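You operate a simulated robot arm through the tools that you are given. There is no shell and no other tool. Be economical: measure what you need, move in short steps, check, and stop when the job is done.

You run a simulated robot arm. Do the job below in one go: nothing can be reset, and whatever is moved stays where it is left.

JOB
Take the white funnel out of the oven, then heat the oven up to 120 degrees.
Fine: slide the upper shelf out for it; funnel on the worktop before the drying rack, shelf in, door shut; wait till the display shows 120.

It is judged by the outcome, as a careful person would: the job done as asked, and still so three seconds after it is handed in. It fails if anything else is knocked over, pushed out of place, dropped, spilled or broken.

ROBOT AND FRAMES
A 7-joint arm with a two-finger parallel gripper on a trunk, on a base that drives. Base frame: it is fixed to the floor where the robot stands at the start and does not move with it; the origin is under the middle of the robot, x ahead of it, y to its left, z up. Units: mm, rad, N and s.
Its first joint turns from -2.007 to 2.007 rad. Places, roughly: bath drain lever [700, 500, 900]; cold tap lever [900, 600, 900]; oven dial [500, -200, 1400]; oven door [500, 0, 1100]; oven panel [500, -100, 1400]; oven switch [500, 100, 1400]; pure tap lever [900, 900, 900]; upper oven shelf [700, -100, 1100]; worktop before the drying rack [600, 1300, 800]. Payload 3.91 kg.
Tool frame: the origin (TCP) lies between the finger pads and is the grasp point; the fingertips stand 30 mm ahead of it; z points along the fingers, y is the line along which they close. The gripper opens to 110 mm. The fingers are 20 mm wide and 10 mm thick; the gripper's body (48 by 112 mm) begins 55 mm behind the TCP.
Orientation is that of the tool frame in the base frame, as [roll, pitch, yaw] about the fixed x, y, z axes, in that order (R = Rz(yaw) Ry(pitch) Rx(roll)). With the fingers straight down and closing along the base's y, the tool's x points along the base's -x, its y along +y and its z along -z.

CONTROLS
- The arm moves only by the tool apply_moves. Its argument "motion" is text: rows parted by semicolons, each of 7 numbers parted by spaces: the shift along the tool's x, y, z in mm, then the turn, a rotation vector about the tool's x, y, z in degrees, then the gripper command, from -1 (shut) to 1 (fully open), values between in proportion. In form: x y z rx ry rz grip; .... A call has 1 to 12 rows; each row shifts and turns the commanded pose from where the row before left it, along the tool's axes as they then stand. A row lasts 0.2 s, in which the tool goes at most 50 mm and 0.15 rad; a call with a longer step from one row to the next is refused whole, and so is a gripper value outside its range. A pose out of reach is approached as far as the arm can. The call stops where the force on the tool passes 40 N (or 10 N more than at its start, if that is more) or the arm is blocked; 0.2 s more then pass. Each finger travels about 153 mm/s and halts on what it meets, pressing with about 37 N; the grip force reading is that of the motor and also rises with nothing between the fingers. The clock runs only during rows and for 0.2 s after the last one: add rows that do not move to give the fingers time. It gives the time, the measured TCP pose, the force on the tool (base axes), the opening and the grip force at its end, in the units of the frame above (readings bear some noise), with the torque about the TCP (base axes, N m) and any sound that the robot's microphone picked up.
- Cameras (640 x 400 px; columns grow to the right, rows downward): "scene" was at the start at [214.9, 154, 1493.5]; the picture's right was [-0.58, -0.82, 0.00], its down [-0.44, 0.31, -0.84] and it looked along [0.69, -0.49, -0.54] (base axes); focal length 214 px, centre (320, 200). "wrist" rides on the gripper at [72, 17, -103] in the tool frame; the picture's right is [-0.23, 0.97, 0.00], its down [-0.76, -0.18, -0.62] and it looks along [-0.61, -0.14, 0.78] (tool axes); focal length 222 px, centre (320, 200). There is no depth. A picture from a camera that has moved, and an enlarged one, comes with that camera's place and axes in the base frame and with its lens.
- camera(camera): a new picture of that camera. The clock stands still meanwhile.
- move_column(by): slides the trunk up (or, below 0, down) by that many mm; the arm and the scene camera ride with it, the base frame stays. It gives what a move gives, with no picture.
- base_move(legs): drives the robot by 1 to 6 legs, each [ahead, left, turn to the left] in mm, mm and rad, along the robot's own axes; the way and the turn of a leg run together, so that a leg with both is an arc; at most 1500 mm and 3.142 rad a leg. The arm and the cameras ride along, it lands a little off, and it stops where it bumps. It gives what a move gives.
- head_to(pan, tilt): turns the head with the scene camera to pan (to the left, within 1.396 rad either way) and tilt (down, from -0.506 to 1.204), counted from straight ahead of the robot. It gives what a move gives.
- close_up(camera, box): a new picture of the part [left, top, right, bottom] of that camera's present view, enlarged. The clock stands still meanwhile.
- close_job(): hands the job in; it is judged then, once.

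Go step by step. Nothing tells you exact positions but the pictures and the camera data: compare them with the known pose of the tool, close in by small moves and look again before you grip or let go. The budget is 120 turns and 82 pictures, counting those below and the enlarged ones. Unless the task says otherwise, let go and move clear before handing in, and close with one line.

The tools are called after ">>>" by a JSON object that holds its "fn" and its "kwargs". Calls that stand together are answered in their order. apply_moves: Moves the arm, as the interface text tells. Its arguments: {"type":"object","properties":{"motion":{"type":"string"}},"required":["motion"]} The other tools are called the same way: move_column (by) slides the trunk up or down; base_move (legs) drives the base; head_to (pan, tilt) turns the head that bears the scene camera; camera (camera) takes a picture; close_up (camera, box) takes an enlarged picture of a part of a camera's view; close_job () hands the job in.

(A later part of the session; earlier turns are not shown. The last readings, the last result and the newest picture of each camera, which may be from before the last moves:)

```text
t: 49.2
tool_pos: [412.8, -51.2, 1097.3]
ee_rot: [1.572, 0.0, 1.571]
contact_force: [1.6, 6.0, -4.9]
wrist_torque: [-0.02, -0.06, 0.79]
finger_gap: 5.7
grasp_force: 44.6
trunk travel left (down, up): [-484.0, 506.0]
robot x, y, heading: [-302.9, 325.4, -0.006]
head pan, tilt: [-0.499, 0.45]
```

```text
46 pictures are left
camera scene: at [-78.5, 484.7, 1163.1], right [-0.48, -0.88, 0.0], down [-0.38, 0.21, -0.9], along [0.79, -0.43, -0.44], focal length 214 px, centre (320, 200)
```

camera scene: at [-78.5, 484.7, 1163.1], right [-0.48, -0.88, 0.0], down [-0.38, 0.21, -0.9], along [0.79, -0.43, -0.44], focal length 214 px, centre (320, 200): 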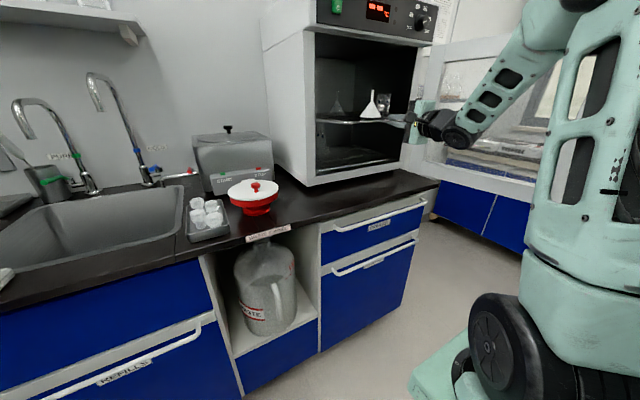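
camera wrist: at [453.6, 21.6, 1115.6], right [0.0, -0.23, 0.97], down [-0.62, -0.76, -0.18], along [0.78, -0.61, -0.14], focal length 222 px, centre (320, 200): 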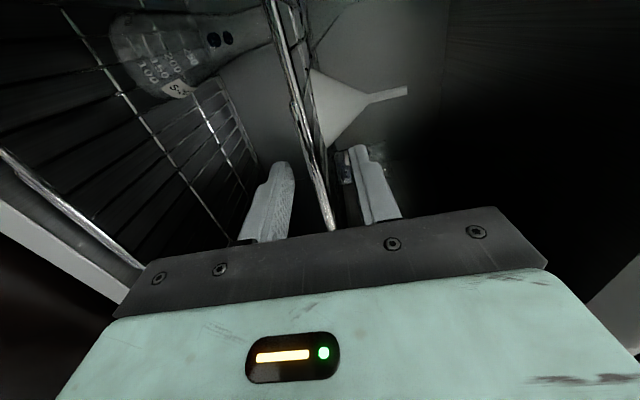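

The shelf is out 150 mm. I release it, withdraw, and roll the gripper back to a horizontal closing.

>>> {"fn": "apply_moves", "kwargs": {"motion": "0 0 0 0 0 0 -0.6;0 0 0 0 0 0 -0.3;0 0 0 0 0 0 -0.3;0 0 -35 0 0 0 -0.3;0 0 -40 0 0 0 -0.3;0 0 -40 0 0 0 -0.3"}}

>>> {"fn": "apply_moves", "kwargs": {"motion": "0 0 0 0 0 -8.18 0;0 0 0 0 0 -8.18 0;0 0 0 0 0 -8.18 0;0 0 0 0 0 -8.18 0;0 0 0 0 0 -8.18 0;0 0 0 0 0 -8.18 0;0 0 0 0 0 -8.18 0;0 0 0 0 0 -8.18 0;0 0 0 0 0 -8.18 0;0 0 0 0 0 -8.18 0;0 0 0 0 0 -8.2 0"}}

>>> {"fn": "apply_moves", "kwargs": {"motion": "-45 0 0 0 0 0 0;-45 0 0 0 0 0 0;0 0 0 0 7.5 0 0;0 0 0 0 7.5 0 0;0 0 0 0 7.5 0 0;0 0 0 0 7.5 0 0;0 0 0 0 7.5 0 0;0 0 0 0 7.5 0 0;0 0 0 0 0 0 0"}}

>>> {"fn": "camera", "kwargs": {"camera": "wrist"}}

>>> {"fn": "close_up", "kwargs": {"camera": "scene", "box": [310, 40, 450, 150]}}

```text
t: 50.6
tool_pos: [299.3, -50.5, 1096.6]
ee_rot: [1.574, -0.001, 1.571]
contact_force: [-0.6, 0.4, -0.6]
wrist_torque: [0.05, -0.03, 0.0]
finger_gap: 38.5
grasp_force: 0.0
trunk travel left (down, up): [-484.0, 506.0]
robot x, y, heading: [-301.9, 322.1, -0.001]
head pan, tilt: [-0.499, 0.45]
```

```text
t: 53.0
tool_pos: [298.8, -51.0, 1096.6]
ee_rot: [-2.041, 1.568, -2.042]
contact_force: [0.1, 0.0, -0.5]
wrist_torque: [-0.02, -0.01, -0.05]
finger_gap: 55.1
grasp_force: 0.1
trunk travel left (down, up): [-484.0, 506.0]
robot x, y, heading: [-301.8, 322.0, 0.003]
head pan, tilt: [-0.499, 0.45]
```

```text
t: 55.0
tool_pos: [298.6, -51.2, 1187.2]
ee_rot: [-3.141, 0.779, 3.14]
contact_force: [0.5, 0.3, 0.6]
wrist_torque: [-0.01, 0.01, -0.02]
finger_gap: 54.9
grasp_force: 0.1
trunk travel left (down, up): [-484.0, 506.0]
robot x, y, heading: [-301.3, 324.8, -0.002]
head pan, tilt: [-0.499, 0.45]
```

```text
45 pictures are left
camera wrist: at [172.8, -34.6, 1209.3], right [0.16, 0.97, 0.16], down [0.1, -0.18, 0.98], along [0.98, -0.14, -0.13], focal length 222 px, centre (320, 200)
```

wrist: 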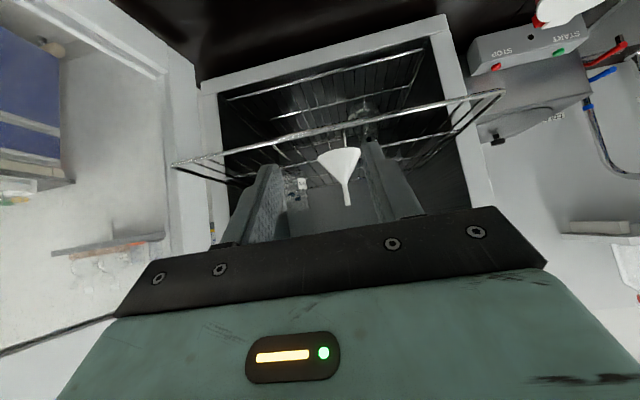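

```text
3.64 times, centred on (380, 95) of scene
camera zoom: at [-78.8, 484.5, 1163.2], right [-0.48, -0.88, 0.0], down [-0.38, 0.21, -0.9], along [0.79, -0.43, -0.44], focal length 780 px, centre (102, 582)
```

zoom: 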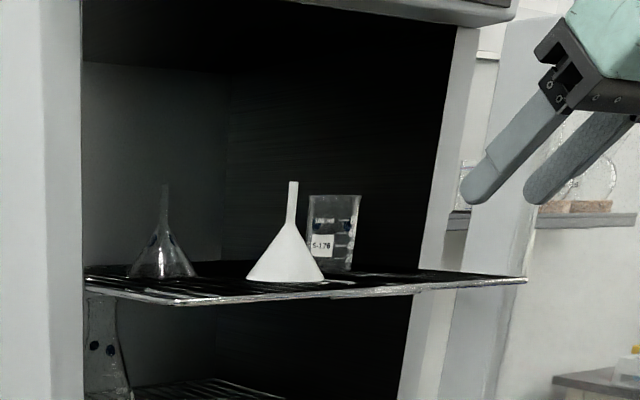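

Good view: the stem is free to grasp, with a glass funnel at left and the beaker behind. I move in front of the stem and look again.

>>> {"fn": "apply_moves", "kwargs": {"motion": "-23.5 2 27 0 0 0 0;-23.5 2 27 0 0 0 0;-23.5 2 27 0 0 0 0;-23.5 2 27 0 0 0 0;-23.5 2 27 0 0 0 0;0 0 0 0 0 0 0"}}

>>> {"fn": "camera", "kwargs": {"camera": "wrist"}}

>>> {"fn": "close_up", "kwargs": {"camera": "scene", "box": [330, 60, 430, 130]}}

```text
t: 56.5
tool_pos: [477.2, -40.1, 1173.0]
ee_rot: [-3.141, 0.783, 3.14]
contact_force: [0.5, 0.5, 0.8]
wrist_torque: [0.02, -0.05, -0.02]
finger_gap: 54.9
grasp_force: 0.1
trunk travel left (down, up): [-484.0, 506.0]
robot x, y, heading: [-301.6, 322.5, -0.004]
head pan, tilt: [-0.499, 0.45]
```

```text
43 pictures are left
camera wrist: at [351.5, -23.2, 1195.9], right [0.16, 0.97, 0.16], down [0.1, -0.18, 0.98], along [0.98, -0.14, -0.12], focal length 222 px, centre (320, 200)
```

wrist: 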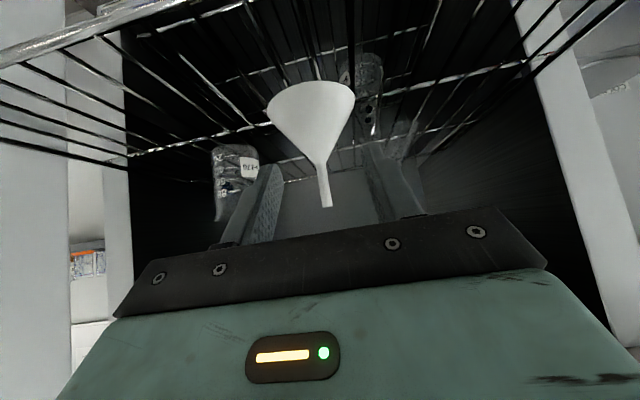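

```text
5.71 times, centred on (380, 95) of scene
camera zoom: at [-78.8, 484.6, 1163.2], right [-0.48, -0.88, 0.0], down [-0.38, 0.21, -0.9], along [0.79, -0.43, -0.44], focal length 1226 px, centre (-23, 800)
```

zoom: 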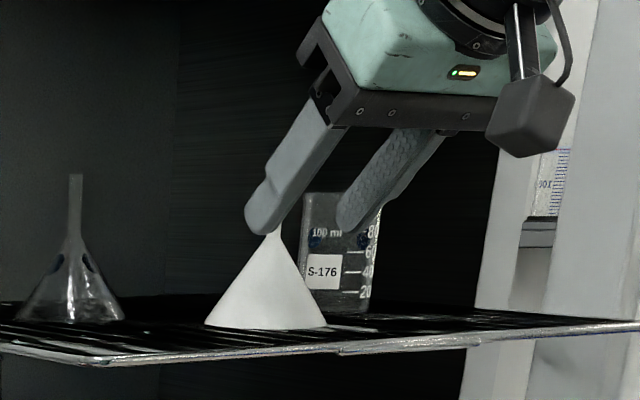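

The stem is at about (518, −42), between the fingers. I advance onto it and check.

>>> {"fn": "apply_moves", "kwargs": {"motion": "-11 -1 18 0 0 0 0;-10.6 -1 18 0 0 0 0;0 0 0 0 0 0 -0.3"}}

>>> {"fn": "camera", "kwargs": {"camera": "wrist"}}

>>> {"fn": "close_up", "kwargs": {"camera": "scene", "box": [330, 60, 430, 130]}}

```text
t: 57.2
tool_pos: [517.7, -42.7, 1163.1]
ee_rot: [3.141, 0.784, -3.141]
contact_force: [-0.7, 0.6, 0.2]
wrist_torque: [0.03, -0.01, 0.01]
finger_gap: 38.6
grasp_force: 0.1
trunk travel left (down, up): [-484.0, 506.0]
robot x, y, heading: [-302.6, 320.8, -0.003]
head pan, tilt: [-0.499, 0.45]
```

```text
41 pictures are left
camera wrist: at [392.1, -26.1, 1185.5], right [0.16, 0.97, 0.16], down [0.1, -0.18, 0.98], along [0.98, -0.14, -0.12], focal length 222 px, centre (320, 200)
```

wrist: 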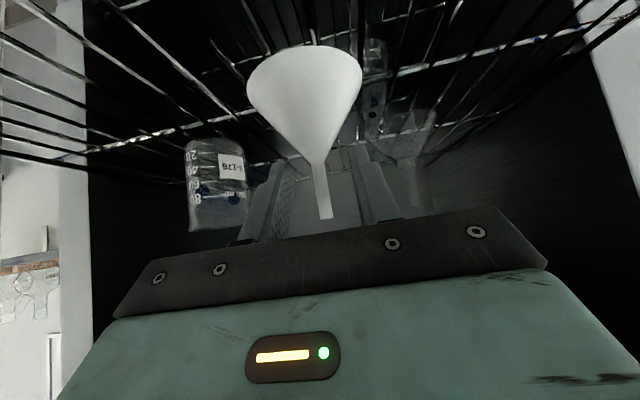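

```text
5.71 times, centred on (380, 95) of scene
camera zoom: at [-78.8, 484.5, 1163.2], right [-0.48, -0.88, 0.0], down [-0.38, 0.21, -0.9], along [0.79, -0.43, -0.44], focal length 1226 px, centre (-23, 800)
```

zoom: 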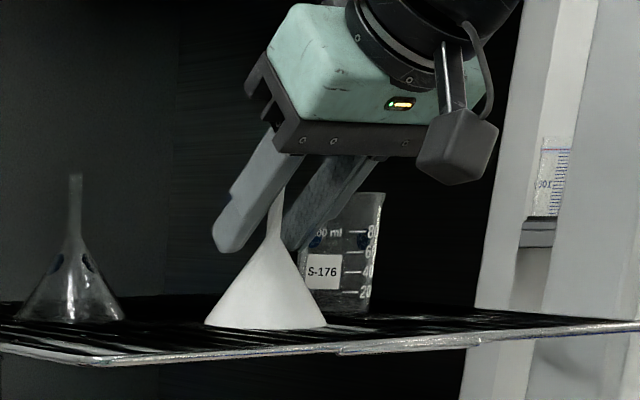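

The stem sits between the pads. I close gently.

>>> {"fn": "apply_moves", "kwargs": {"motion": "0 0 0 0 0 0 -0.6;0 0 0 0 0 0 -0.75;0 0 0 0 0 0 -0.85;0 0 0 0 0 0 -1;0 0 0 0 0 0 -1"}}

>>> {"fn": "close_up", "kwargs": {"camera": "scene", "box": [330, 60, 430, 130]}}

```text
t: 58.5
tool_pos: [520.0, -43.1, 1163.7]
ee_rot: [3.141, 0.786, 3.141]
contact_force: [1.2, 0.1, 6.1]
wrist_torque: [-0.28, -0.26, -0.02]
finger_gap: 5.3
grasp_force: 37.2
trunk travel left (down, up): [-484.0, 506.0]
robot x, y, heading: [-300.1, 321.6, -0.006]
head pan, tilt: [-0.499, 0.45]
```

```text
5.71 times, centred on (380, 95) of scene
camera zoom: at [-78.9, 484.6, 1163.2], right [-0.48, -0.88, 0.0], down [-0.38, 0.21, -0.9], along [0.79, -0.43, -0.44], focal length 1226 px, centre (-23, 800)
```

zoom: 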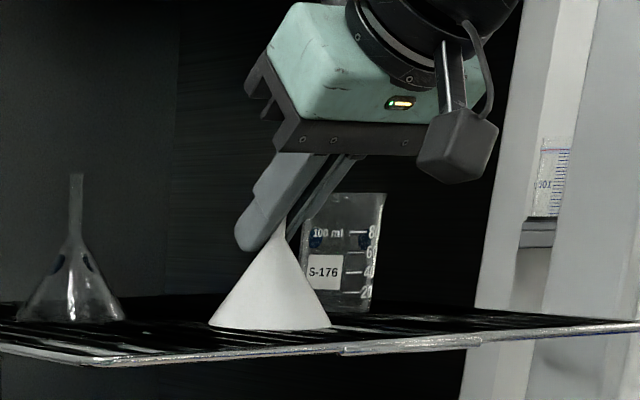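

Held. I lift straight up 40 mm and draw back out of the oven.

>>> {"fn": "apply_moves", "kwargs": {"motion": "-7 0 -7 0 0 0 -1;-14 0 -14 0 0 0 -1;-14 0 -14 0 0 0 -1;14 0 -14 0 0 0 -1;28 0 -28 0 0 0 -1;28 0 -28 0 0 0 -1;28 0 -28 0 0 0 -1;28 0 -28 0 0 0 -1;0 0 0 0 0 0 -1"}}

>>> {"fn": "camera", "kwargs": {"camera": "scene"}}

```text
t: 60.5
tool_pos: [339.8, -43.5, 1212.8]
ee_rot: [3.14, 0.784, 3.141]
contact_force: [0.2, -0.2, -0.7]
wrist_torque: [0.02, 0.0, 0.02]
finger_gap: 6.1
grasp_force: 36.9
trunk travel left (down, up): [-484.0, 506.0]
robot x, y, heading: [-302.9, 325.4, -0.003]
head pan, tilt: [-0.499, 0.45]
```

```text
38 pictures are left
camera scene: at [-78.7, 484.5, 1163.2], right [-0.48, -0.88, 0.0], down [-0.38, 0.21, -0.9], along [0.79, -0.43, -0.44], focal length 214 px, centre (320, 200)
```

scene: 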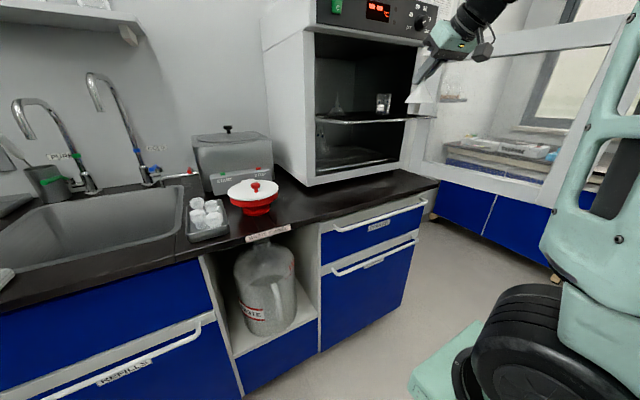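

The funnel is out and held upright; the shelf is undisturbed. I swing the arm to the front and drive left toward the drying rack.

>>> {"fn": "apply_moves", "kwargs": {"motion": "0 43 0 0 0 0 -1;0 43 0 0 0 0 -1;0 43 0 0 0 0 -1;0 43 0 0 0 0 -1;0 43 0 0 0 0 -1;0 43 0 0 0 0 -1;0 43 0 0 0 0 -1;0 43 0 0 0 0 -1;0 0 0 0 0 0 -1"}}

>>> {"fn": "base_move", "kwargs": {"legs": [[0, 850, 0]]}}

>>> {"fn": "head_to", "kwargs": {"pan": 0.0, "tilt": 0.5}}

>>> {"fn": "camera", "kwargs": {"camera": "scene"}}

```text
t: 62.5
tool_pos: [346.9, 255.6, 1213.9]
ee_rot: [-3.136, 0.783, -3.133]
contact_force: [0.0, 0.1, 0.0]
wrist_torque: [0.01, 0.01, 0.0]
finger_gap: 6.2
grasp_force: 37.7
out of reach, approached as far as the arm can: row 7, 8
trunk travel left (down, up): [-484.0, 506.0]
robot x, y, heading: [-302.8, 323.5, -0.0]
head pan, tilt: [-0.499, 0.45]
```

```text
t: 67.0
tool_pos: [349.1, 1108.2, 1214.2]
ee_rot: [-3.136, 0.783, -3.132]
contact_force: [-0.2, -0.4, -0.5]
wrist_torque: [-0.01, 0.0, 0.01]
finger_gap: 5.9
grasp_force: 37.1
trunk travel left (down, up): [-484.0, 506.0]
robot x, y, heading: [-302.4, 1174.3, -0.002]
head pan, tilt: [-0.499, 0.45]
```

```text
t: 67.9
tool_pos: [349.8, 1107.6, 1214.4]
ee_rot: [-3.136, 0.783, -3.132]
contact_force: [0.1, 0.0, 0.4]
wrist_torque: [-0.02, -0.01, 0.02]
finger_gap: 6.0
grasp_force: 36.5
trunk travel left (down, up): [-484.0, 506.0]
robot x, y, heading: [-298.2, 1176.4, -0.006]
head pan, tilt: [0.0, 0.499]
```

```text
37 pictures are left
camera scene: at [-64.6, 1380.4, 1158.7], right [-0.01, -1.0, 0.0], down [-0.48, 0.0, -0.88], along [0.88, 0.0, -0.48], focal length 214 px, centre (320, 200)
```

scene: 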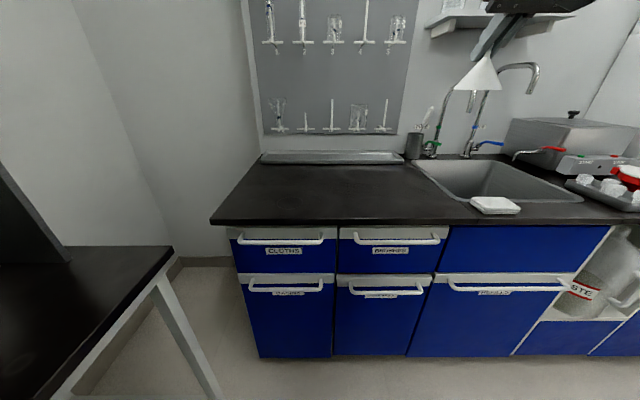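

The clear worktop before the rack spans about x 400–800, y 1050–1600. I drive a bit forward and left.

>>> {"fn": "base_move", "kwargs": {"legs": [[180, 60, 0]]}}

>>> {"fn": "apply_moves", "kwargs": {"motion": "0 40 0 0 0 0 -1;0 40 0 0 0 0 -1;0 40 0 0 0 0 -1;-14 40 14 0 0 0 -1;-14 0 14 0 0 0 -1;0 0 0 0 0 0 -1"}}

>>> {"fn": "move_column", "kwargs": {"by": -210}}

>>> {"fn": "head_to", "kwargs": {"pan": -0.15, "tilt": 0.45}}

>>> {"fn": "camera", "kwargs": {"camera": "scene"}}

>>> {"fn": "camera", "kwargs": {"camera": "wrist"}}

```text
t: 69.5
tool_pos: [527.9, 1166.8, 1214.8]
ee_rot: [-3.136, 0.782, -3.133]
contact_force: [-0.4, 0.0, -0.2]
wrist_torque: [-0.02, 0.0, 0.02]
finger_gap: 6.2
grasp_force: 37.0
trunk travel left (down, up): [-484.0, 506.0]
robot x, y, heading: [-119.5, 1236.0, -0.003]
head pan, tilt: [0.0, 0.499]
```

```text
t: 70.8
tool_pos: [574.8, 1190.0, 1213.0]
ee_rot: [-3.136, 0.784, -3.132]
contact_force: [-0.9, 0.4, -0.5]
wrist_torque: [0.0, 0.01, 0.0]
finger_gap: 6.2
grasp_force: 36.6
out of reach, approached as far as the arm can: row 1, 2, 3, 4
trunk travel left (down, up): [-484.0, 506.0]
robot x, y, heading: [-118.9, 1234.8, -0.004]
head pan, tilt: [0.0, 0.499]
```

```text
t: 73.1
tool_pos: [573.5, 1189.8, 1002.3]
ee_rot: [-3.136, 0.784, -3.131]
contact_force: [0.0, -1.3, 0.2]
wrist_torque: [-0.02, 0.01, 0.01]
finger_gap: 6.1
grasp_force: 36.9
trunk travel left (down, up): [-274.0, 716.0]
robot x, y, heading: [-117.9, 1236.6, -0.009]
head pan, tilt: [0.0, 0.499]
```

```text
t: 73.8
tool_pos: [571.9, 1189.8, 1002.7]
ee_rot: [-3.137, 0.783, -3.133]
contact_force: [0.8, 0.2, -0.8]
wrist_torque: [-0.01, -0.03, -0.01]
finger_gap: 6.2
grasp_force: 37.3
trunk travel left (down, up): [-274.0, 716.0]
robot x, y, heading: [-119.3, 1236.0, -0.006]
head pan, tilt: [-0.15, 0.45]
```

```text
36 pictures are left
camera scene: at [114.8, 1426.0, 953.2], right [-0.15, -0.99, 0.0], down [-0.43, 0.07, -0.9], along [0.89, -0.14, -0.44], focal length 214 px, centre (320, 200)
```

scene: 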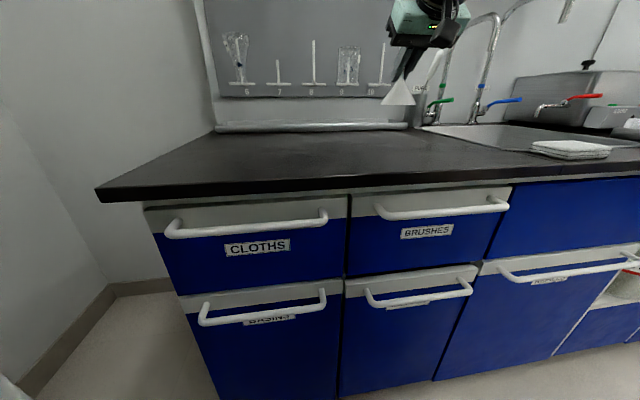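

```text
35 pictures are left
camera wrist: at [448.0, 1205.6, 1024.5], right [0.16, 0.98, 0.16], down [0.1, -0.17, 0.98], along [0.98, -0.14, -0.12], focal length 222 px, centre (320, 200)
```

wrist: 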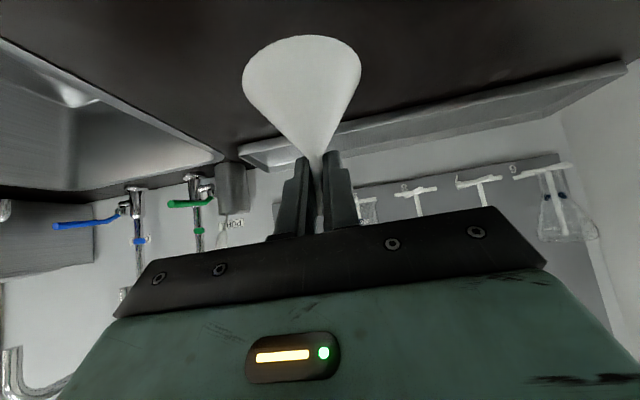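

The arm won't go further left at this attitude, so the base shifts 90 mm left. Worktop height triangulates to ≈ 810; funnel rim is ~63 mm below the TCP. I lower most of the way.

>>> {"fn": "base_move", "kwargs": {"legs": [[0, 90, 0]]}}

>>> {"fn": "move_column", "kwargs": {"by": -100}}

>>> {"fn": "camera", "kwargs": {"camera": "scene"}}

```text
t: 74.9
tool_pos: [574.4, 1260.4, 1002.0]
ee_rot: [-3.132, 0.784, -3.12]
contact_force: [0.2, -0.2, -0.5]
wrist_torque: [0.0, 0.0, 0.04]
finger_gap: 6.2
grasp_force: 36.6
trunk travel left (down, up): [-274.0, 716.0]
robot x, y, heading: [-118.6, 1297.1, 0.002]
head pan, tilt: [-0.15, 0.45]
stopped in leg 1: the robot was blocked; the commanded pose is now the measured one
```

```text
t: 76.1
tool_pos: [577.2, 1260.9, 912.0]
ee_rot: [-3.129, 0.806, -3.12]
contact_force: [-1.6, 0.8, 9.1]
wrist_torque: [0.21, 0.15, 0.01]
finger_gap: 6.2
grasp_force: 36.6
trunk travel left (down, up): [-176.0, 814.0]
robot x, y, heading: [-119.2, 1300.3, -0.002]
head pan, tilt: [-0.15, 0.45]
stopped: the force on the tool passed its limit (the readings are from after the stop); the commanded pose is now the measured one
```

```text
34 pictures are left
camera scene: at [114.8, 1491.2, 854.6], right [-0.15, -0.99, 0.0], down [-0.43, 0.07, -0.9], along [0.89, -0.14, -0.43], focal length 214 px, centre (320, 200)
```

scene: 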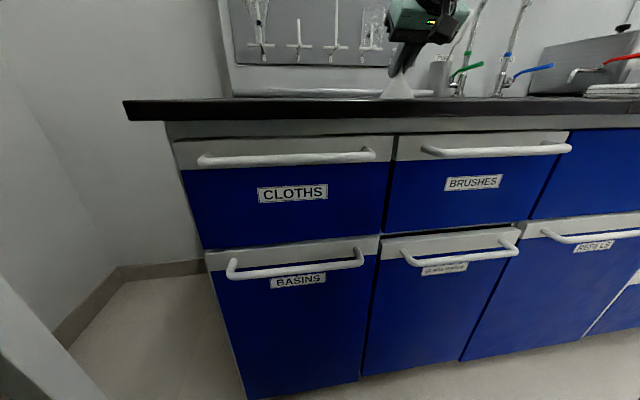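

Contact: the funnel is already on the worktop (top ≈ z 848). I check how it sits before releasing.

>>> {"fn": "close_up", "kwargs": {"camera": "scene", "box": [350, 40, 460, 120]}}

>>> {"fn": "camera", "kwargs": {"camera": "wrist"}}

```text
5.00 times, centred on (405, 80) of scene
camera zoom: at [114.8, 1491.2, 854.6], right [-0.15, -0.99, 0.0], down [-0.43, 0.07, -0.9], along [0.89, -0.14, -0.43], focal length 1072 px, centre (-105, 800)
```

zoom: 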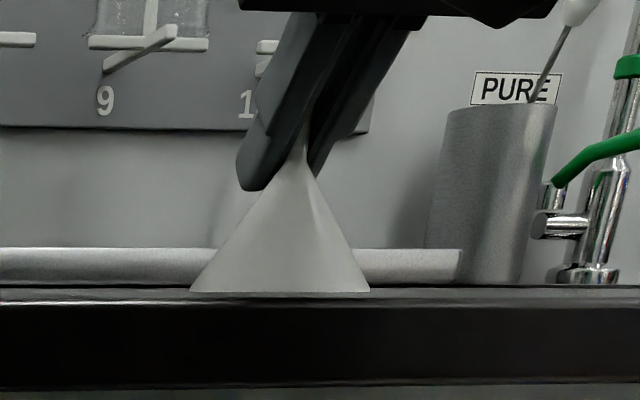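

```text
32 pictures are left
camera wrist: at [449.8, 1275.4, 930.7], right [0.15, 0.98, 0.16], down [0.08, -0.17, 0.98], along [0.99, -0.13, -0.1], focal length 222 px, centre (320, 200)
```

wrist: 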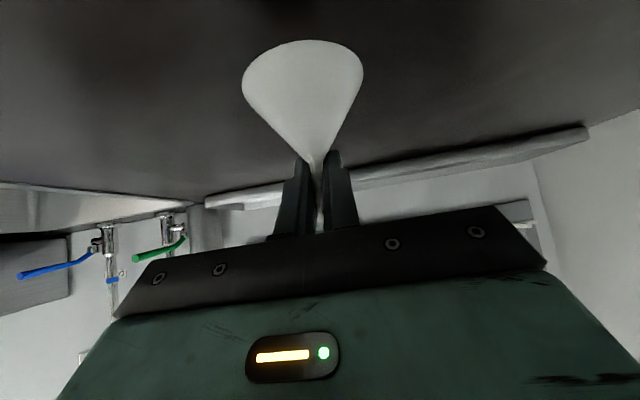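

It sits flat on the worktop, in front of the rack. I open gently and back off along the tool axis.

>>> {"fn": "apply_moves", "kwargs": {"motion": "-0.7 0 -0.7 0 0 0 -1;0 0 0 0 0 0 -0.85;0 0 0 0 0 0 -0.6;0 0 0 0 0 0 -0.3;0 0 0 0 0 0 0;0 0 -20 0 0 0 0;0 0 -40 0 0 0 0;0 0 -45 0 0 0 0;0 0 -45 0 0 0 0;0 0 0 0 0 0 0"}}

>>> {"fn": "camera", "kwargs": {"camera": "wrist"}}

```text
t: 78.3
tool_pos: [483.6, 1229.1, 1021.1]
ee_rot: [-3.122, 0.803, -3.111]
contact_force: [-0.1, -0.2, -0.5]
wrist_torque: [-0.01, -0.02, 0.01]
finger_gap: 55.2
grasp_force: 0.1
out of reach, approached as far as the arm can: row 7, 8, 9
trunk travel left (down, up): [-176.0, 814.0]
robot x, y, heading: [-115.9, 1301.6, -0.003]
head pan, tilt: [-0.15, 0.45]
```

```text
31 pictures are left
camera wrist: at [356.7, 1243.6, 1040.8], right [0.14, 0.98, 0.15], down [0.08, -0.16, 0.98], along [0.99, -0.13, -0.1], focal length 222 px, centre (320, 200)
```

wrist: 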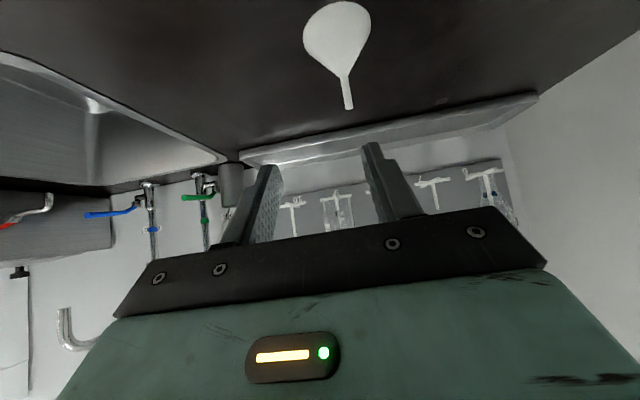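

The funnel stands safely on the worktop. I drive back to the oven to push the shelf in.

>>> {"fn": "base_move", "kwargs": {"legs": [[-180, 0, 0], [0, -975, 0]]}}

>>> {"fn": "move_column", "kwargs": {"by": 78}}

>>> {"fn": "apply_moves", "kwargs": {"motion": "0 0 0 0 -7.7 0 -1;0 0 0 0 -7.7 0 -1;0 0 0 0 -7.7 0 -1;0 0 0 0 -7.7 0 -1;0 0 0 0 -7.7 0 -1;0 0 0 0 -7.7 0 -1;0 0 0 0 0 0 -1"}}

>>> {"fn": "head_to", "kwargs": {"pan": -0.5, "tilt": 0.3}}

>>> {"fn": "camera", "kwargs": {"camera": "scene"}}

```text
t: 84.5
tool_pos: [300.9, 258.0, 1022.2]
ee_rot: [-3.121, 0.805, -3.113]
contact_force: [1.1, 0.1, -0.1]
wrist_torque: [0.0, 0.02, 0.05]
finger_gap: 55.0
grasp_force: 0.2
trunk travel left (down, up): [-176.0, 814.0]
robot x, y, heading: [-299.7, 330.9, -0.004]
head pan, tilt: [-0.15, 0.45]
```

```text
t: 85.7
tool_pos: [301.8, 258.3, 1098.0]
ee_rot: [-3.12, 0.806, -3.111]
contact_force: [0.7, 0.1, 0.8]
wrist_torque: [0.02, -0.01, 0.0]
finger_gap: 55.1
grasp_force: 0.1
trunk travel left (down, up): [-254.0, 736.0]
robot x, y, heading: [-300.6, 328.3, -0.006]
head pan, tilt: [-0.15, 0.45]
```

```text
t: 87.2
tool_pos: [386.3, 259.6, 1115.9]
ee_rot: [-0.335, 1.529, -0.319]
contact_force: [-0.1, -0.5, 0.4]
wrist_torque: [-0.02, 0.02, 0.02]
finger_gap: 0.0
grasp_force: 36.7
out of reach, approached as far as the arm can: row 1, 2, 3, 4, 5
trunk travel left (down, up): [-254.0, 736.0]
robot x, y, heading: [-302.5, 325.8, -0.001]
head pan, tilt: [-0.15, 0.45]
```

```text
t: 88.1
tool_pos: [386.3, 259.8, 1116.2]
ee_rot: [-0.341, 1.528, -0.327]
contact_force: [0.1, 0.9, 0.3]
wrist_torque: [0.0, -0.02, 0.05]
finger_gap: 0.0
grasp_force: 37.0
trunk travel left (down, up): [-254.0, 736.0]
robot x, y, heading: [-299.9, 329.9, -0.006]
head pan, tilt: [-0.499, 0.3]
```

```text
30 pictures are left
camera scene: at [-75.8, 489.5, 946.7], right [-0.48, -0.88, 0.0], down [-0.26, 0.14, -0.96], along [0.84, -0.46, -0.3], focal length 214 px, centre (320, 200)
```

scene: 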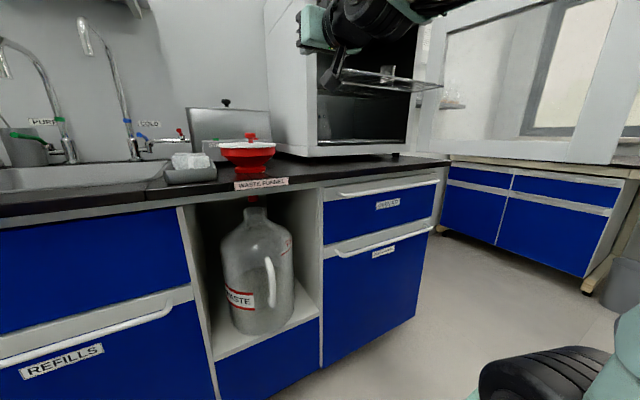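

The shelf still stands out. I raise the trunk, bring the closed fingers before the middle of its front wire (z 1098).

>>> {"fn": "move_column", "kwargs": {"by": 230}}

>>> {"fn": "apply_moves", "kwargs": {"motion": "0 0 -40 0 -2.3 0 -1;0 -40 -40 0 0 0 -1;40 -45 0 0 0 0 -1;30 -45 0 0 0 0 -1;30 -45 0 0 0 0 -1;30 -45 0 0 0 0 -1;30 -45 0 0 0 0 -1;30 -40 0 0 0 0 -1;30 0 0 0 0 0 -1;28 0 0 0 0 0 -1;0 0 0 0 0 0 -1"}}

>>> {"fn": "camera", "kwargs": {"camera": "scene"}}

```text
t: 90.5
tool_pos: [387.0, 258.9, 1345.6]
ee_rot: [-0.343, 1.53, -0.328]
contact_force: [-0.2, 0.3, 0.2]
wrist_torque: [0.02, 0.04, 0.0]
finger_gap: 0.0
grasp_force: 37.6
trunk travel left (down, up): [-484.0, 506.0]
robot x, y, heading: [-299.7, 331.0, -0.005]
head pan, tilt: [-0.499, 0.3]
```

```text
refused: row 2 steps farther than a row can; nothing moved
```

```text
29 pictures are left
camera scene: at [-75.8, 489.4, 1176.7], right [-0.48, -0.88, 0.0], down [-0.26, 0.14, -0.96], along [0.84, -0.46, -0.3], focal length 214 px, centre (320, 200)
```

scene: 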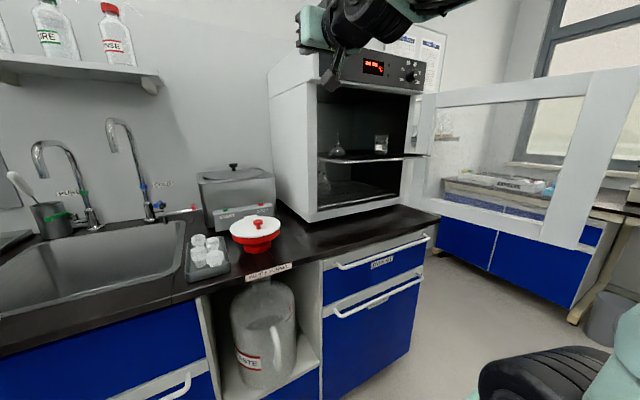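

>>> {"fn": "apply_moves", "kwargs": {"motion": "0 0 -40 0 -2.3 0 -1;0 -30 -35 0 0 0 -1;28 -40 0 0 0 0 -1;28 -40 0 0 0 0 -1;28 -40 0 0 0 0 -1;28 -40 0 0 0 0 -1;28 -40 0 0 0 0 -1;28 -40 0 0 0 0 -1;28 -40 0 0 0 0 -1;26 0 0 0 0 0 -1;26 0 0 0 0 0 -1;0 0 0 0 0 0 -1"}}

>>> {"fn": "camera", "kwargs": {"camera": "wrist"}}

```text
t: 93.1
tool_pos: [484.2, 168.4, 1227.3]
ee_rot: [-0.183, 1.497, -0.172]
contact_force: [0.8, 0.0, -0.4]
wrist_torque: [-0.03, 0.01, -0.02]
finger_gap: 0.0
grasp_force: 37.1
out of reach, approached as far as the arm can: row 1, 2, 3, 4, 5, 6, 7, 8, 9, 10, 11
trunk travel left (down, up): [-484.0, 506.0]
robot x, y, heading: [-303.0, 331.0, -0.009]
head pan, tilt: [-0.499, 0.3]
```

```text
28 pictures are left
camera wrist: at [384.1, 183.4, 1147.4], right [-0.02, 0.98, 0.21], down [-0.68, -0.17, 0.72], along [0.74, -0.13, 0.66], focal length 222 px, centre (320, 200)
```

wrist: 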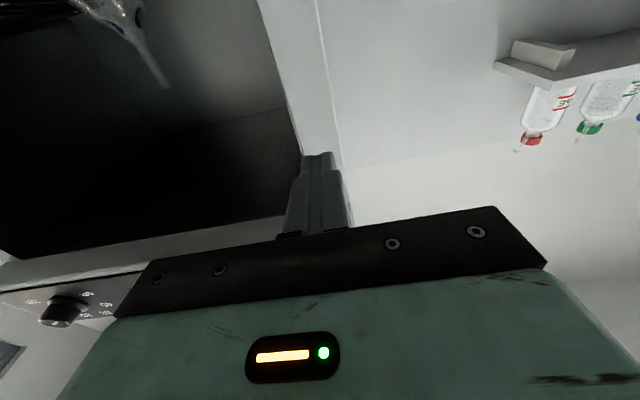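

The arm lags behind its command; I let it settle and see.

>>> {"fn": "apply_moves", "kwargs": {"motion": "0 0 -20 0 0 0 -1;0 0 -20 0 0 0 -1;0 0 0 0 0 0 -1"}}

>>> {"fn": "camera", "kwargs": {"camera": "scene"}}

```text
t: 93.9
tool_pos: [443.7, 176.9, 1228.9]
ee_rot: [-0.177, 1.494, -0.166]
contact_force: [-0.1, -0.3, 0.4]
wrist_torque: [0.0, -0.01, -0.01]
finger_gap: 0.1
grasp_force: 36.8
out of reach, approached as far as the arm can: row 1, 2
trunk travel left (down, up): [-484.0, 506.0]
robot x, y, heading: [-302.1, 325.9, -0.001]
head pan, tilt: [-0.499, 0.3]
```

```text
27 pictures are left
camera scene: at [-75.8, 489.4, 1176.7], right [-0.48, -0.88, 0.0], down [-0.26, 0.14, -0.96], along [0.84, -0.46, -0.3], focal length 214 px, centre (320, 200)
```

scene: 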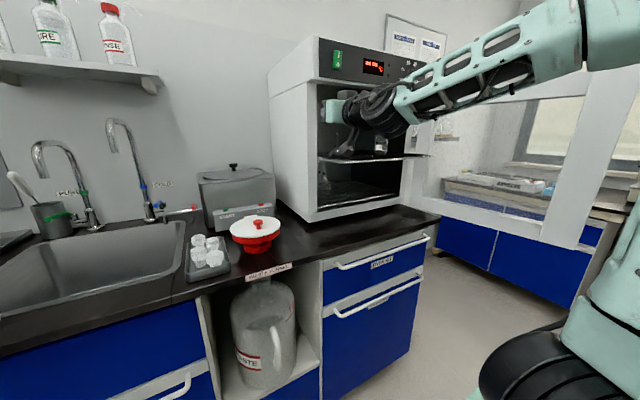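

>>> {"fn": "apply_moves", "kwargs": {"motion": "0 0 -30 0 0 0 -1;0 0 -30 0 0 0 -1;0 -30 0 0 0 0 -1;0 -30 0 0 0 0 -1;0 -30 0 0 0 0 -1;0 -30 0 0 0 0 -1"}}

```text
t: 95.3
tool_pos: [445.1, 153.3, 1263.5]
ee_rot: [-0.182, 1.497, -0.177]
contact_force: [-0.8, -0.4, 0.7]
wrist_torque: [0.0, 0.0, -0.02]
finger_gap: 0.0
grasp_force: 36.9
out of reach, approached as far as the arm can: row 1, 2, 3, 4, 5, 6
trunk travel left (down, up): [-484.0, 506.0]
robot x, y, heading: [-297.9, 329.1, 0.001]
head pan, tilt: [-0.499, 0.3]
```

I free the wrist by pitching the tool down, lower it, then level it again.

>>> {"fn": "apply_moves", "kwargs": {"motion": "0 0 0 0 8 0 -1;0 0 0 0 8 0 -1;0 0 0 0 8 0 -1;0 0 0 0 8 0 -1;0 0 -30 0 0 0 -1;0 0 -30 0 0 0 -1;0 -40 0 0 0 0 -1;0 -40 0 0 0 0 -1;0 -40 0 0 0 0 -1;0 -40 0 0 0 0 -1;0 0 0 0 0 0 -1"}}

```text
t: 97.7
tool_pos: [395.8, -7.5, 1294.2]
ee_rot: [-3.11, 1.092, -3.099]
contact_force: [-0.3, 0.1, -0.4]
wrist_torque: [-0.01, -0.02, 0.0]
finger_gap: 0.0
grasp_force: 36.9
trunk travel left (down, up): [-484.0, 506.0]
robot x, y, heading: [-300.1, 328.4, -0.005]
head pan, tilt: [-0.499, 0.3]
```

>>> {"fn": "apply_moves", "kwargs": {"motion": "33.6 -7.3 6.2 0 0 0 -1;33.6 -7.3 6.2 0 0 0 -1;33.6 -7.3 6.2 0 0 0 -1;33.6 -7.3 6.2 0 0 0 -1;33.6 -7.3 6.2 0 0 0 -1;33.6 -7.3 6.2 0 0 0 -1;0 0 0 0 -6.85 0 -1;0 0 0 0 -6.85 0 -1;0 0 0 0 -6.85 0 -1;0 0 0 0 -6.85 0 -1;0 0 0 0 0 0 -1"}}

>>> {"fn": "close_up", "kwargs": {"camera": "scene", "box": [310, 100, 450, 200]}}

>>> {"fn": "camera", "kwargs": {"camera": "wrist"}}

```text
t: 100.1
tool_pos: [336.9, -54.7, 1098.0]
ee_rot: [-1.527, 1.555, -1.511]
contact_force: [0.1, -0.7, 0.5]
wrist_torque: [0.02, 0.02, 0.0]
finger_gap: 0.0
grasp_force: 36.4
trunk travel left (down, up): [-484.0, 506.0]
robot x, y, heading: [-301.7, 329.8, -0.002]
head pan, tilt: [-0.499, 0.3]
```

```text
4.00 times, centred on (380, 150) of scene
camera zoom: at [-75.8, 489.4, 1176.7], right [-0.48, -0.88, 0.0], down [-0.26, 0.14, -0.96], along [0.84, -0.46, -0.3], focal length 858 px, centre (80, 400)
```

zoom: 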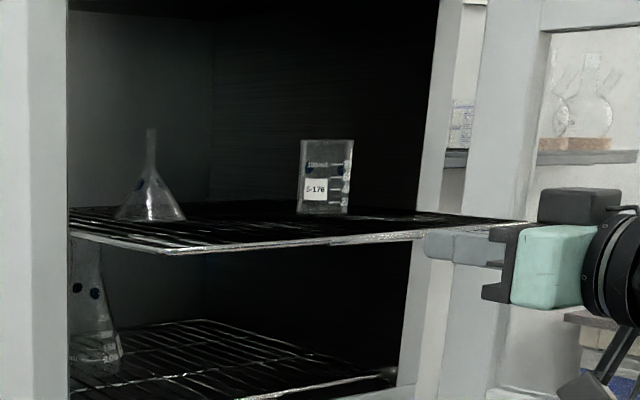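

```text
25 pictures are left
camera wrist: at [230.9, -40.6, 1025.4], right [-0.02, 0.98, 0.21], down [-0.62, -0.18, 0.76], along [0.78, -0.12, 0.61], focal length 222 px, centre (320, 200)
```

wrist: 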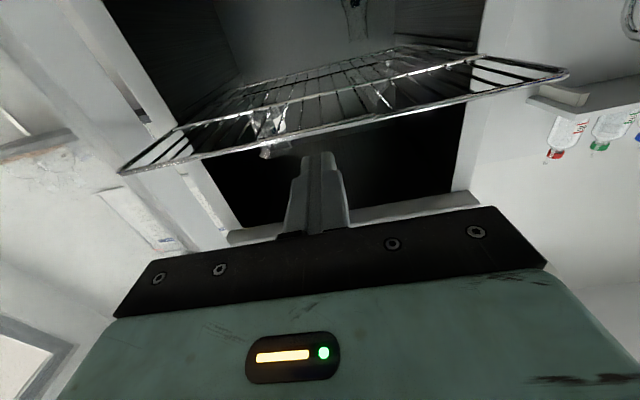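

Aligned with the wire. I advance and push the shelf in gently.

>>> {"fn": "apply_moves", "kwargs": {"motion": "0 0 20 0 0 0 -1;0 0 15 0 0 0 -1;0 0 8 0 0 0 -1;0 0 8 0 0 0 -1;0 0 10 0 0 0 -1;0 0 10 0 0 0 -1;0 0 0 0 0 0 -1"}}

>>> {"fn": "close_up", "kwargs": {"camera": "scene", "box": [310, 100, 450, 200]}}

```text
t: 101.7
tool_pos: [406.3, -52.4, 1097.8]
ee_rot: [-1.583, 1.556, -1.566]
contact_force: [-1.6, 1.4, 0.8]
wrist_torque: [-0.02, -0.04, -0.02]
finger_gap: 0.0
grasp_force: 37.3
trunk travel left (down, up): [-484.0, 506.0]
robot x, y, heading: [-301.4, 325.1, -0.004]
head pan, tilt: [-0.499, 0.3]
```

```text
4.00 times, centred on (380, 150) of scene
camera zoom: at [-75.9, 489.4, 1176.8], right [-0.48, -0.88, 0.0], down [-0.26, 0.14, -0.96], along [0.84, -0.46, -0.3], focal length 858 px, centre (80, 400)
```

zoom: 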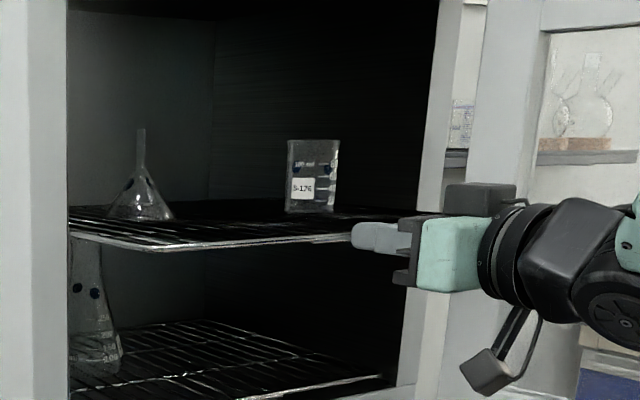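

>>> {"fn": "apply_moves", "kwargs": {"motion": "0 0 11 0 0 0 -1;0 0 11 0 0 0 -1;0 0 11 0 0 0 -1;0 0 11 0 0 0 -1;0 0 11 0 0 0 -1;0 0 11 0 0 0 -1;0 0 11 0 0 0 -1;0 0 11 0 0 0 -1;0 0 11 0 0 0 -1;0 0 11 0 0 0 -1;0 0 8 0 0 0 -1"}}

>>> {"fn": "apply_moves", "kwargs": {"motion": "0 0 5 0 0 0 -1;0 0 5 0 0 0 -1;0 0 4 0 0 0 -1;0 0 4 0 0 0 -1;0 0 4 0 0 0 -1"}}

>>> {"fn": "close_up", "kwargs": {"camera": "scene", "box": [310, 100, 450, 200]}}

```text
t: 104.1
tool_pos: [525.0, -51.3, 1098.0]
ee_rot: [-1.586, 1.557, -1.565]
contact_force: [-1.0, -2.3, 1.6]
wrist_torque: [-0.02, -0.07, -0.06]
finger_gap: 0.0
grasp_force: 37.0
trunk travel left (down, up): [-484.0, 506.0]
robot x, y, heading: [-301.4, 328.8, -0.004]
head pan, tilt: [-0.499, 0.3]
```

```text
t: 105.3
tool_pos: [543.1, -51.7, 1097.5]
ee_rot: [-1.699, 1.558, -1.68]
contact_force: [-22.7, 6.6, 1.2]
wrist_torque: [-0.05, -0.08, 0.15]
finger_gap: 0.2
grasp_force: 37.6
trunk travel left (down, up): [-484.0, 506.0]
robot x, y, heading: [-301.0, 327.8, -0.005]
head pan, tilt: [-0.499, 0.3]
stopped in row 5: the force on the tool passed its limit (the readings are from after the stop); the commanded pose is now the measured one
```

```text
4.00 times, centred on (380, 150) of scene
camera zoom: at [-77.5, 489.9, 1177.0], right [-0.48, -0.88, 0.0], down [-0.26, 0.14, -0.96], along [0.84, -0.46, -0.29], focal length 858 px, centre (80, 400)
```

zoom: 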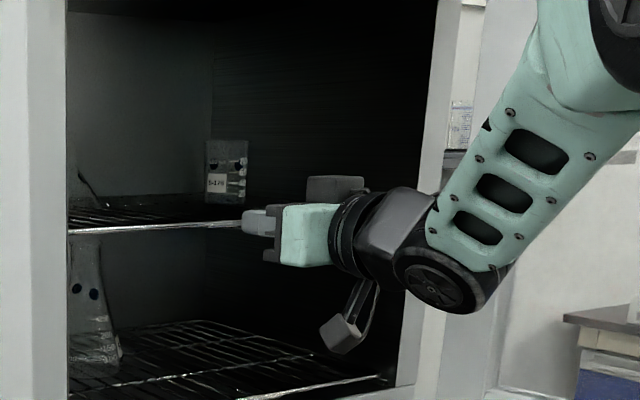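

The shelf is back at its stop with the beaker and glass funnel standing. I withdraw, raise the trunk and turn the tool down, to reach over the door's top to its outer face.

>>> {"fn": "apply_moves", "kwargs": {"motion": "0 0 -20 0 0 0 -1;0 0 -45 0 0 0 -1;0 0 -45 0 0 0 -1;0 0 -45 0 0 0 -1;0 0 -45 0 0 0 -1;0 0 0 0 0 0 -1"}}

>>> {"fn": "move_column", "kwargs": {"by": 340}}

>>> {"fn": "apply_moves", "kwargs": {"motion": "0 0 0 0 8.18 0 -1;0 0 0 0 8.18 0 -1;0 0 0 0 8.18 0 -1;0 0 0 0 8.18 0 -1;0 0 0 0 8.18 0 -1;0 0 0 0 8.18 0 -1;0 0 0 0 8.18 0 -1;0 0 0 0 8.18 0 -1;0 0 0 0 8.18 0 -1;0 0 0 0 8.18 0 -1;0 0 0 0 7.5 0 -1"}}

>>> {"fn": "head_to", "kwargs": {"pan": -0.95, "tilt": 0.5}}

>>> {"fn": "camera", "kwargs": {"camera": "scene"}}

```text
t: 106.7
tool_pos: [346.2, -55.3, 1097.0]
ee_rot: [-1.84, 1.557, -1.829]
contact_force: [-0.2, -0.5, -0.7]
wrist_torque: [0.0, 0.0, -0.01]
finger_gap: 0.0
grasp_force: 37.0
trunk travel left (down, up): [-484.0, 506.0]
robot x, y, heading: [-300.3, 328.1, 0.004]
head pan, tilt: [-0.499, 0.3]
```

```text
t: 110.0
tool_pos: [345.6, -55.4, 1435.6]
ee_rot: [-1.837, 1.557, -1.821]
contact_force: [-0.1, -0.4, -0.3]
wrist_torque: [0.03, -0.02, 0.01]
finger_gap: 0.0
grasp_force: 36.9
trunk travel left (down, up): [-824.0, 166.0]
robot x, y, heading: [-304.6, 331.4, -0.003]
head pan, tilt: [-0.499, 0.3]
```

```text
t: 112.4
tool_pos: [345.2, -55.8, 1436.5]
ee_rot: [-3.129, 0.009, -3.127]
contact_force: [-0.4, 0.3, 0.9]
wrist_torque: [0.02, -0.01, 0.0]
finger_gap: 0.0
grasp_force: 36.7
trunk travel left (down, up): [-824.0, 166.0]
robot x, y, heading: [-302.9, 327.7, -0.004]
head pan, tilt: [-0.499, 0.3]
```

```text
t: 113.3
tool_pos: [345.8, -56.4, 1436.6]
ee_rot: [-3.129, 0.01, -3.126]
contact_force: [0.3, -0.2, 0.4]
wrist_torque: [-0.02, -0.01, 0.01]
finger_gap: 0.0
grasp_force: 36.8
trunk travel left (down, up): [-824.0, 166.0]
robot x, y, heading: [-299.6, 331.7, -0.004]
head pan, tilt: [-0.949, 0.499]
```

```text
22 pictures are left
camera scene: at [-105.2, 460.4, 1498.4], right [-0.81, -0.58, 0.0], down [-0.28, 0.39, -0.88], along [0.51, -0.72, -0.48], focal length 214 px, centre (320, 200)
```

scene: 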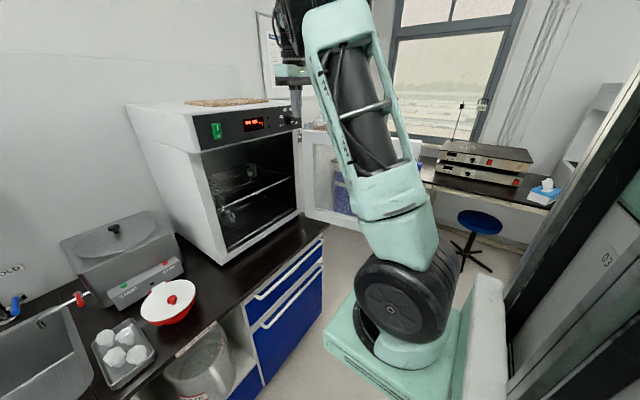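

>>> {"fn": "apply_moves", "kwargs": {"motion": "33 -35 0 0 0 0 -1;33 -35 0 0 0 0 -1;33 -35 0 0 0 0 -1;33 -35 0 0 0 0 -1;33 -35 0 0 0 0 -1;0 0 0 0 0 0 -1"}}

>>> {"fn": "camera", "kwargs": {"camera": "wrist"}}

```text
t: 114.7
tool_pos: [183.3, -232.8, 1438.6]
ee_rot: [-3.127, 0.008, -3.126]
contact_force: [0.6, 0.3, -0.2]
wrist_torque: [-0.02, 0.05, 0.01]
finger_gap: 0.0
grasp_force: 37.0
trunk travel left (down, up): [-824.0, 166.0]
robot x, y, heading: [-300.6, 328.9, -0.004]
head pan, tilt: [-0.949, 0.499]
```

```text
21 pictures are left
camera wrist: at [109.0, -215.8, 1540.4], right [0.21, 0.98, -0.01], down [0.76, -0.16, 0.63], along [0.62, -0.14, -0.77], focal length 222 px, centre (320, 200)
```

wrist: 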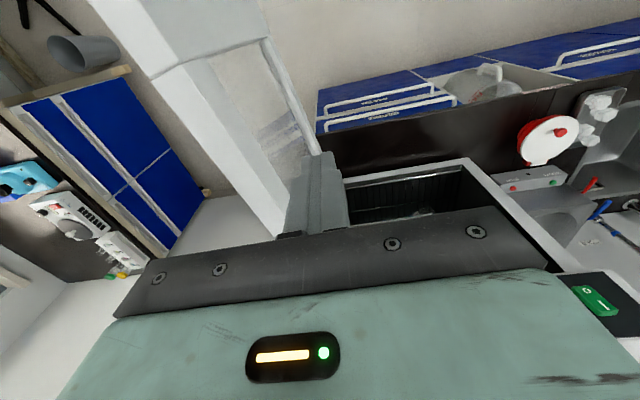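

The door's top runs from about (115, −366) to (334, −333) on its outer side. I go over it to the outside and check before lowering.

>>> {"fn": "apply_moves", "kwargs": {"motion": "5 -45 0 0 0 0 -1;5 -45 0 0 0 0 -1;8 -45 0 0 0 0 -1;8 -45 0 0 0 0 -1;8 -10 0 0 0 0 -1;0 0 0 0 0 0 -1"}}

>>> {"fn": "camera", "kwargs": {"camera": "wrist"}}

```text
t: 116.1
tool_pos: [143.5, -363.8, 1430.0]
ee_rot: [-3.126, 0.011, -3.126]
contact_force: [0.3, -0.2, 0.2]
wrist_torque: [0.0, 0.03, -0.01]
finger_gap: 0.2
grasp_force: 37.1
out of reach, approached as far as the arm can: row 3, 4, 5
trunk travel left (down, up): [-824.0, 166.0]
robot x, y, heading: [-298.9, 327.5, -0.006]
head pan, tilt: [-0.949, 0.499]
```

```text
20 pictures are left
camera wrist: at [68.3, -347.5, 1532.7], right [0.21, 0.98, -0.01], down [0.76, -0.16, 0.63], along [0.62, -0.14, -0.77], focal length 222 px, centre (320, 200)
```

wrist: 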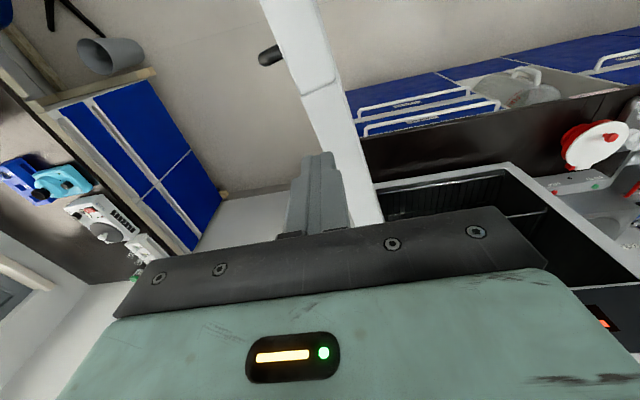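

The door top is at z ≈ 1313, outer edge near (118, −379). The arm is at its reach, so I drive right 80 mm, then lower the fingers on the outer side.

>>> {"fn": "base_move", "kwargs": {"legs": [[0, -80, 0]]}}

>>> {"fn": "apply_moves", "kwargs": {"motion": "0 0 40 0 0 0 -1;0 0 40 0 0 0 -1;0 0 40 0 0 0 -1;0 0 22 0 0 0 -1;0 0 0 0 0 0 -1"}}

>>> {"fn": "camera", "kwargs": {"camera": "wrist"}}

```text
t: 117.2
tool_pos: [143.5, -446.5, 1430.4]
ee_rot: [-3.126, 0.008, -3.127]
contact_force: [0.1, 0.0, 0.3]
wrist_torque: [0.03, 0.01, 0.02]
finger_gap: 0.0
grasp_force: 37.4
trunk travel left (down, up): [-824.0, 166.0]
robot x, y, heading: [-301.3, 251.0, -0.004]
head pan, tilt: [-0.949, 0.499]
```

```text
t: 118.4
tool_pos: [145.1, -447.7, 1287.9]
ee_rot: [-3.126, 0.011, -3.129]
contact_force: [-0.6, 0.5, -0.9]
wrist_torque: [0.0, 0.0, -0.02]
finger_gap: 0.0
grasp_force: 36.8
trunk travel left (down, up): [-824.0, 166.0]
robot x, y, heading: [-305.1, 248.9, -0.001]
head pan, tilt: [-0.949, 0.499]
```

```text
19 pictures are left
camera wrist: at [69.5, -430.9, 1390.3], right [0.21, 0.98, -0.01], down [0.76, -0.16, 0.63], along [0.62, -0.14, -0.77], focal length 222 px, centre (320, 200)
```

wrist: 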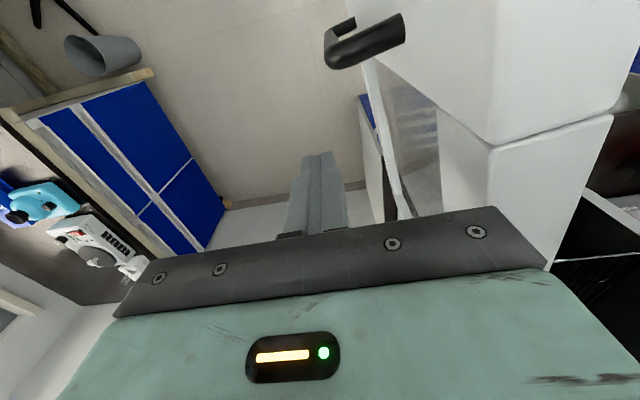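

Fingers are outside the door, above the handle. I push the door closed along its arc, slowly.

>>> {"fn": "apply_moves", "kwargs": {"motion": "-1 30 -3 0 0 0 -1;-1 20 0 0 0 0 -1;-1 20 0 0 0 0 -1;-1 20 0 0 0 0 -1;-1 22 0 0 0 0 -1;-1 22 0 0 0 0 -1;-1 22 0 0 0 0 -1;-1 22 0 0 0 0 -1;-1 22 0 0 0 0 -1;-1 22 0 0 0 0 -1"}}

>>> {"fn": "apply_moves", "kwargs": {"motion": "-5.5 19.5 0 0 0 0 -1;-5.5 19.5 0 0 0 0 -1;-5.5 19.5 0 0 0 0 -1;-5.5 19.5 0 0 0 0 -1;-5.5 19.5 0 0 0 0 -1;-5.5 19.5 0 0 0 0 -1;0 0 0 0 0 0 -1"}}

>>> {"fn": "camera", "kwargs": {"camera": "wrist"}}

```text
t: 120.6
tool_pos: [151.7, -224.9, 1287.1]
ee_rot: [-3.126, 0.011, -3.127]
contact_force: [0.1, 0.4, 0.3]
wrist_torque: [0.01, 0.03, 0.02]
finger_gap: 0.0
grasp_force: 37.3
trunk travel left (down, up): [-824.0, 166.0]
robot x, y, heading: [-301.2, 245.9, -0.003]
head pan, tilt: [-0.949, 0.499]
```

```text
t: 122.2
tool_pos: [182.3, -107.0, 1287.5]
ee_rot: [-3.126, 0.011, -3.127]
contact_force: [-0.6, -0.7, -0.5]
wrist_torque: [0.0, 0.0, 0.05]
finger_gap: 0.0
grasp_force: 37.0
trunk travel left (down, up): [-824.0, 166.0]
robot x, y, heading: [-299.1, 249.0, -0.003]
head pan, tilt: [-0.949, 0.499]
```

```text
18 pictures are left
camera wrist: at [107.3, -90.2, 1389.8], right [0.21, 0.98, -0.01], down [0.76, -0.16, 0.63], along [0.62, -0.14, -0.77], focal length 222 px, centre (320, 200)
```

wrist: 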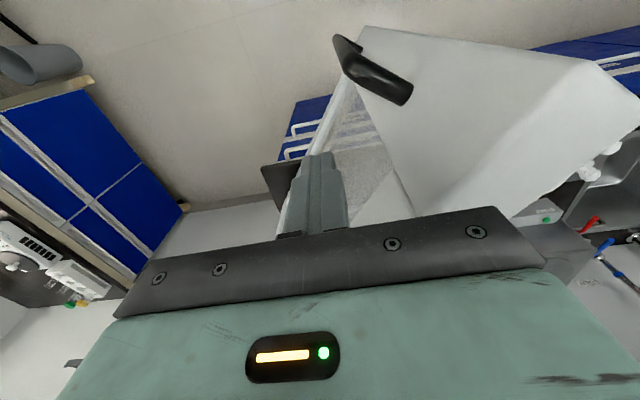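

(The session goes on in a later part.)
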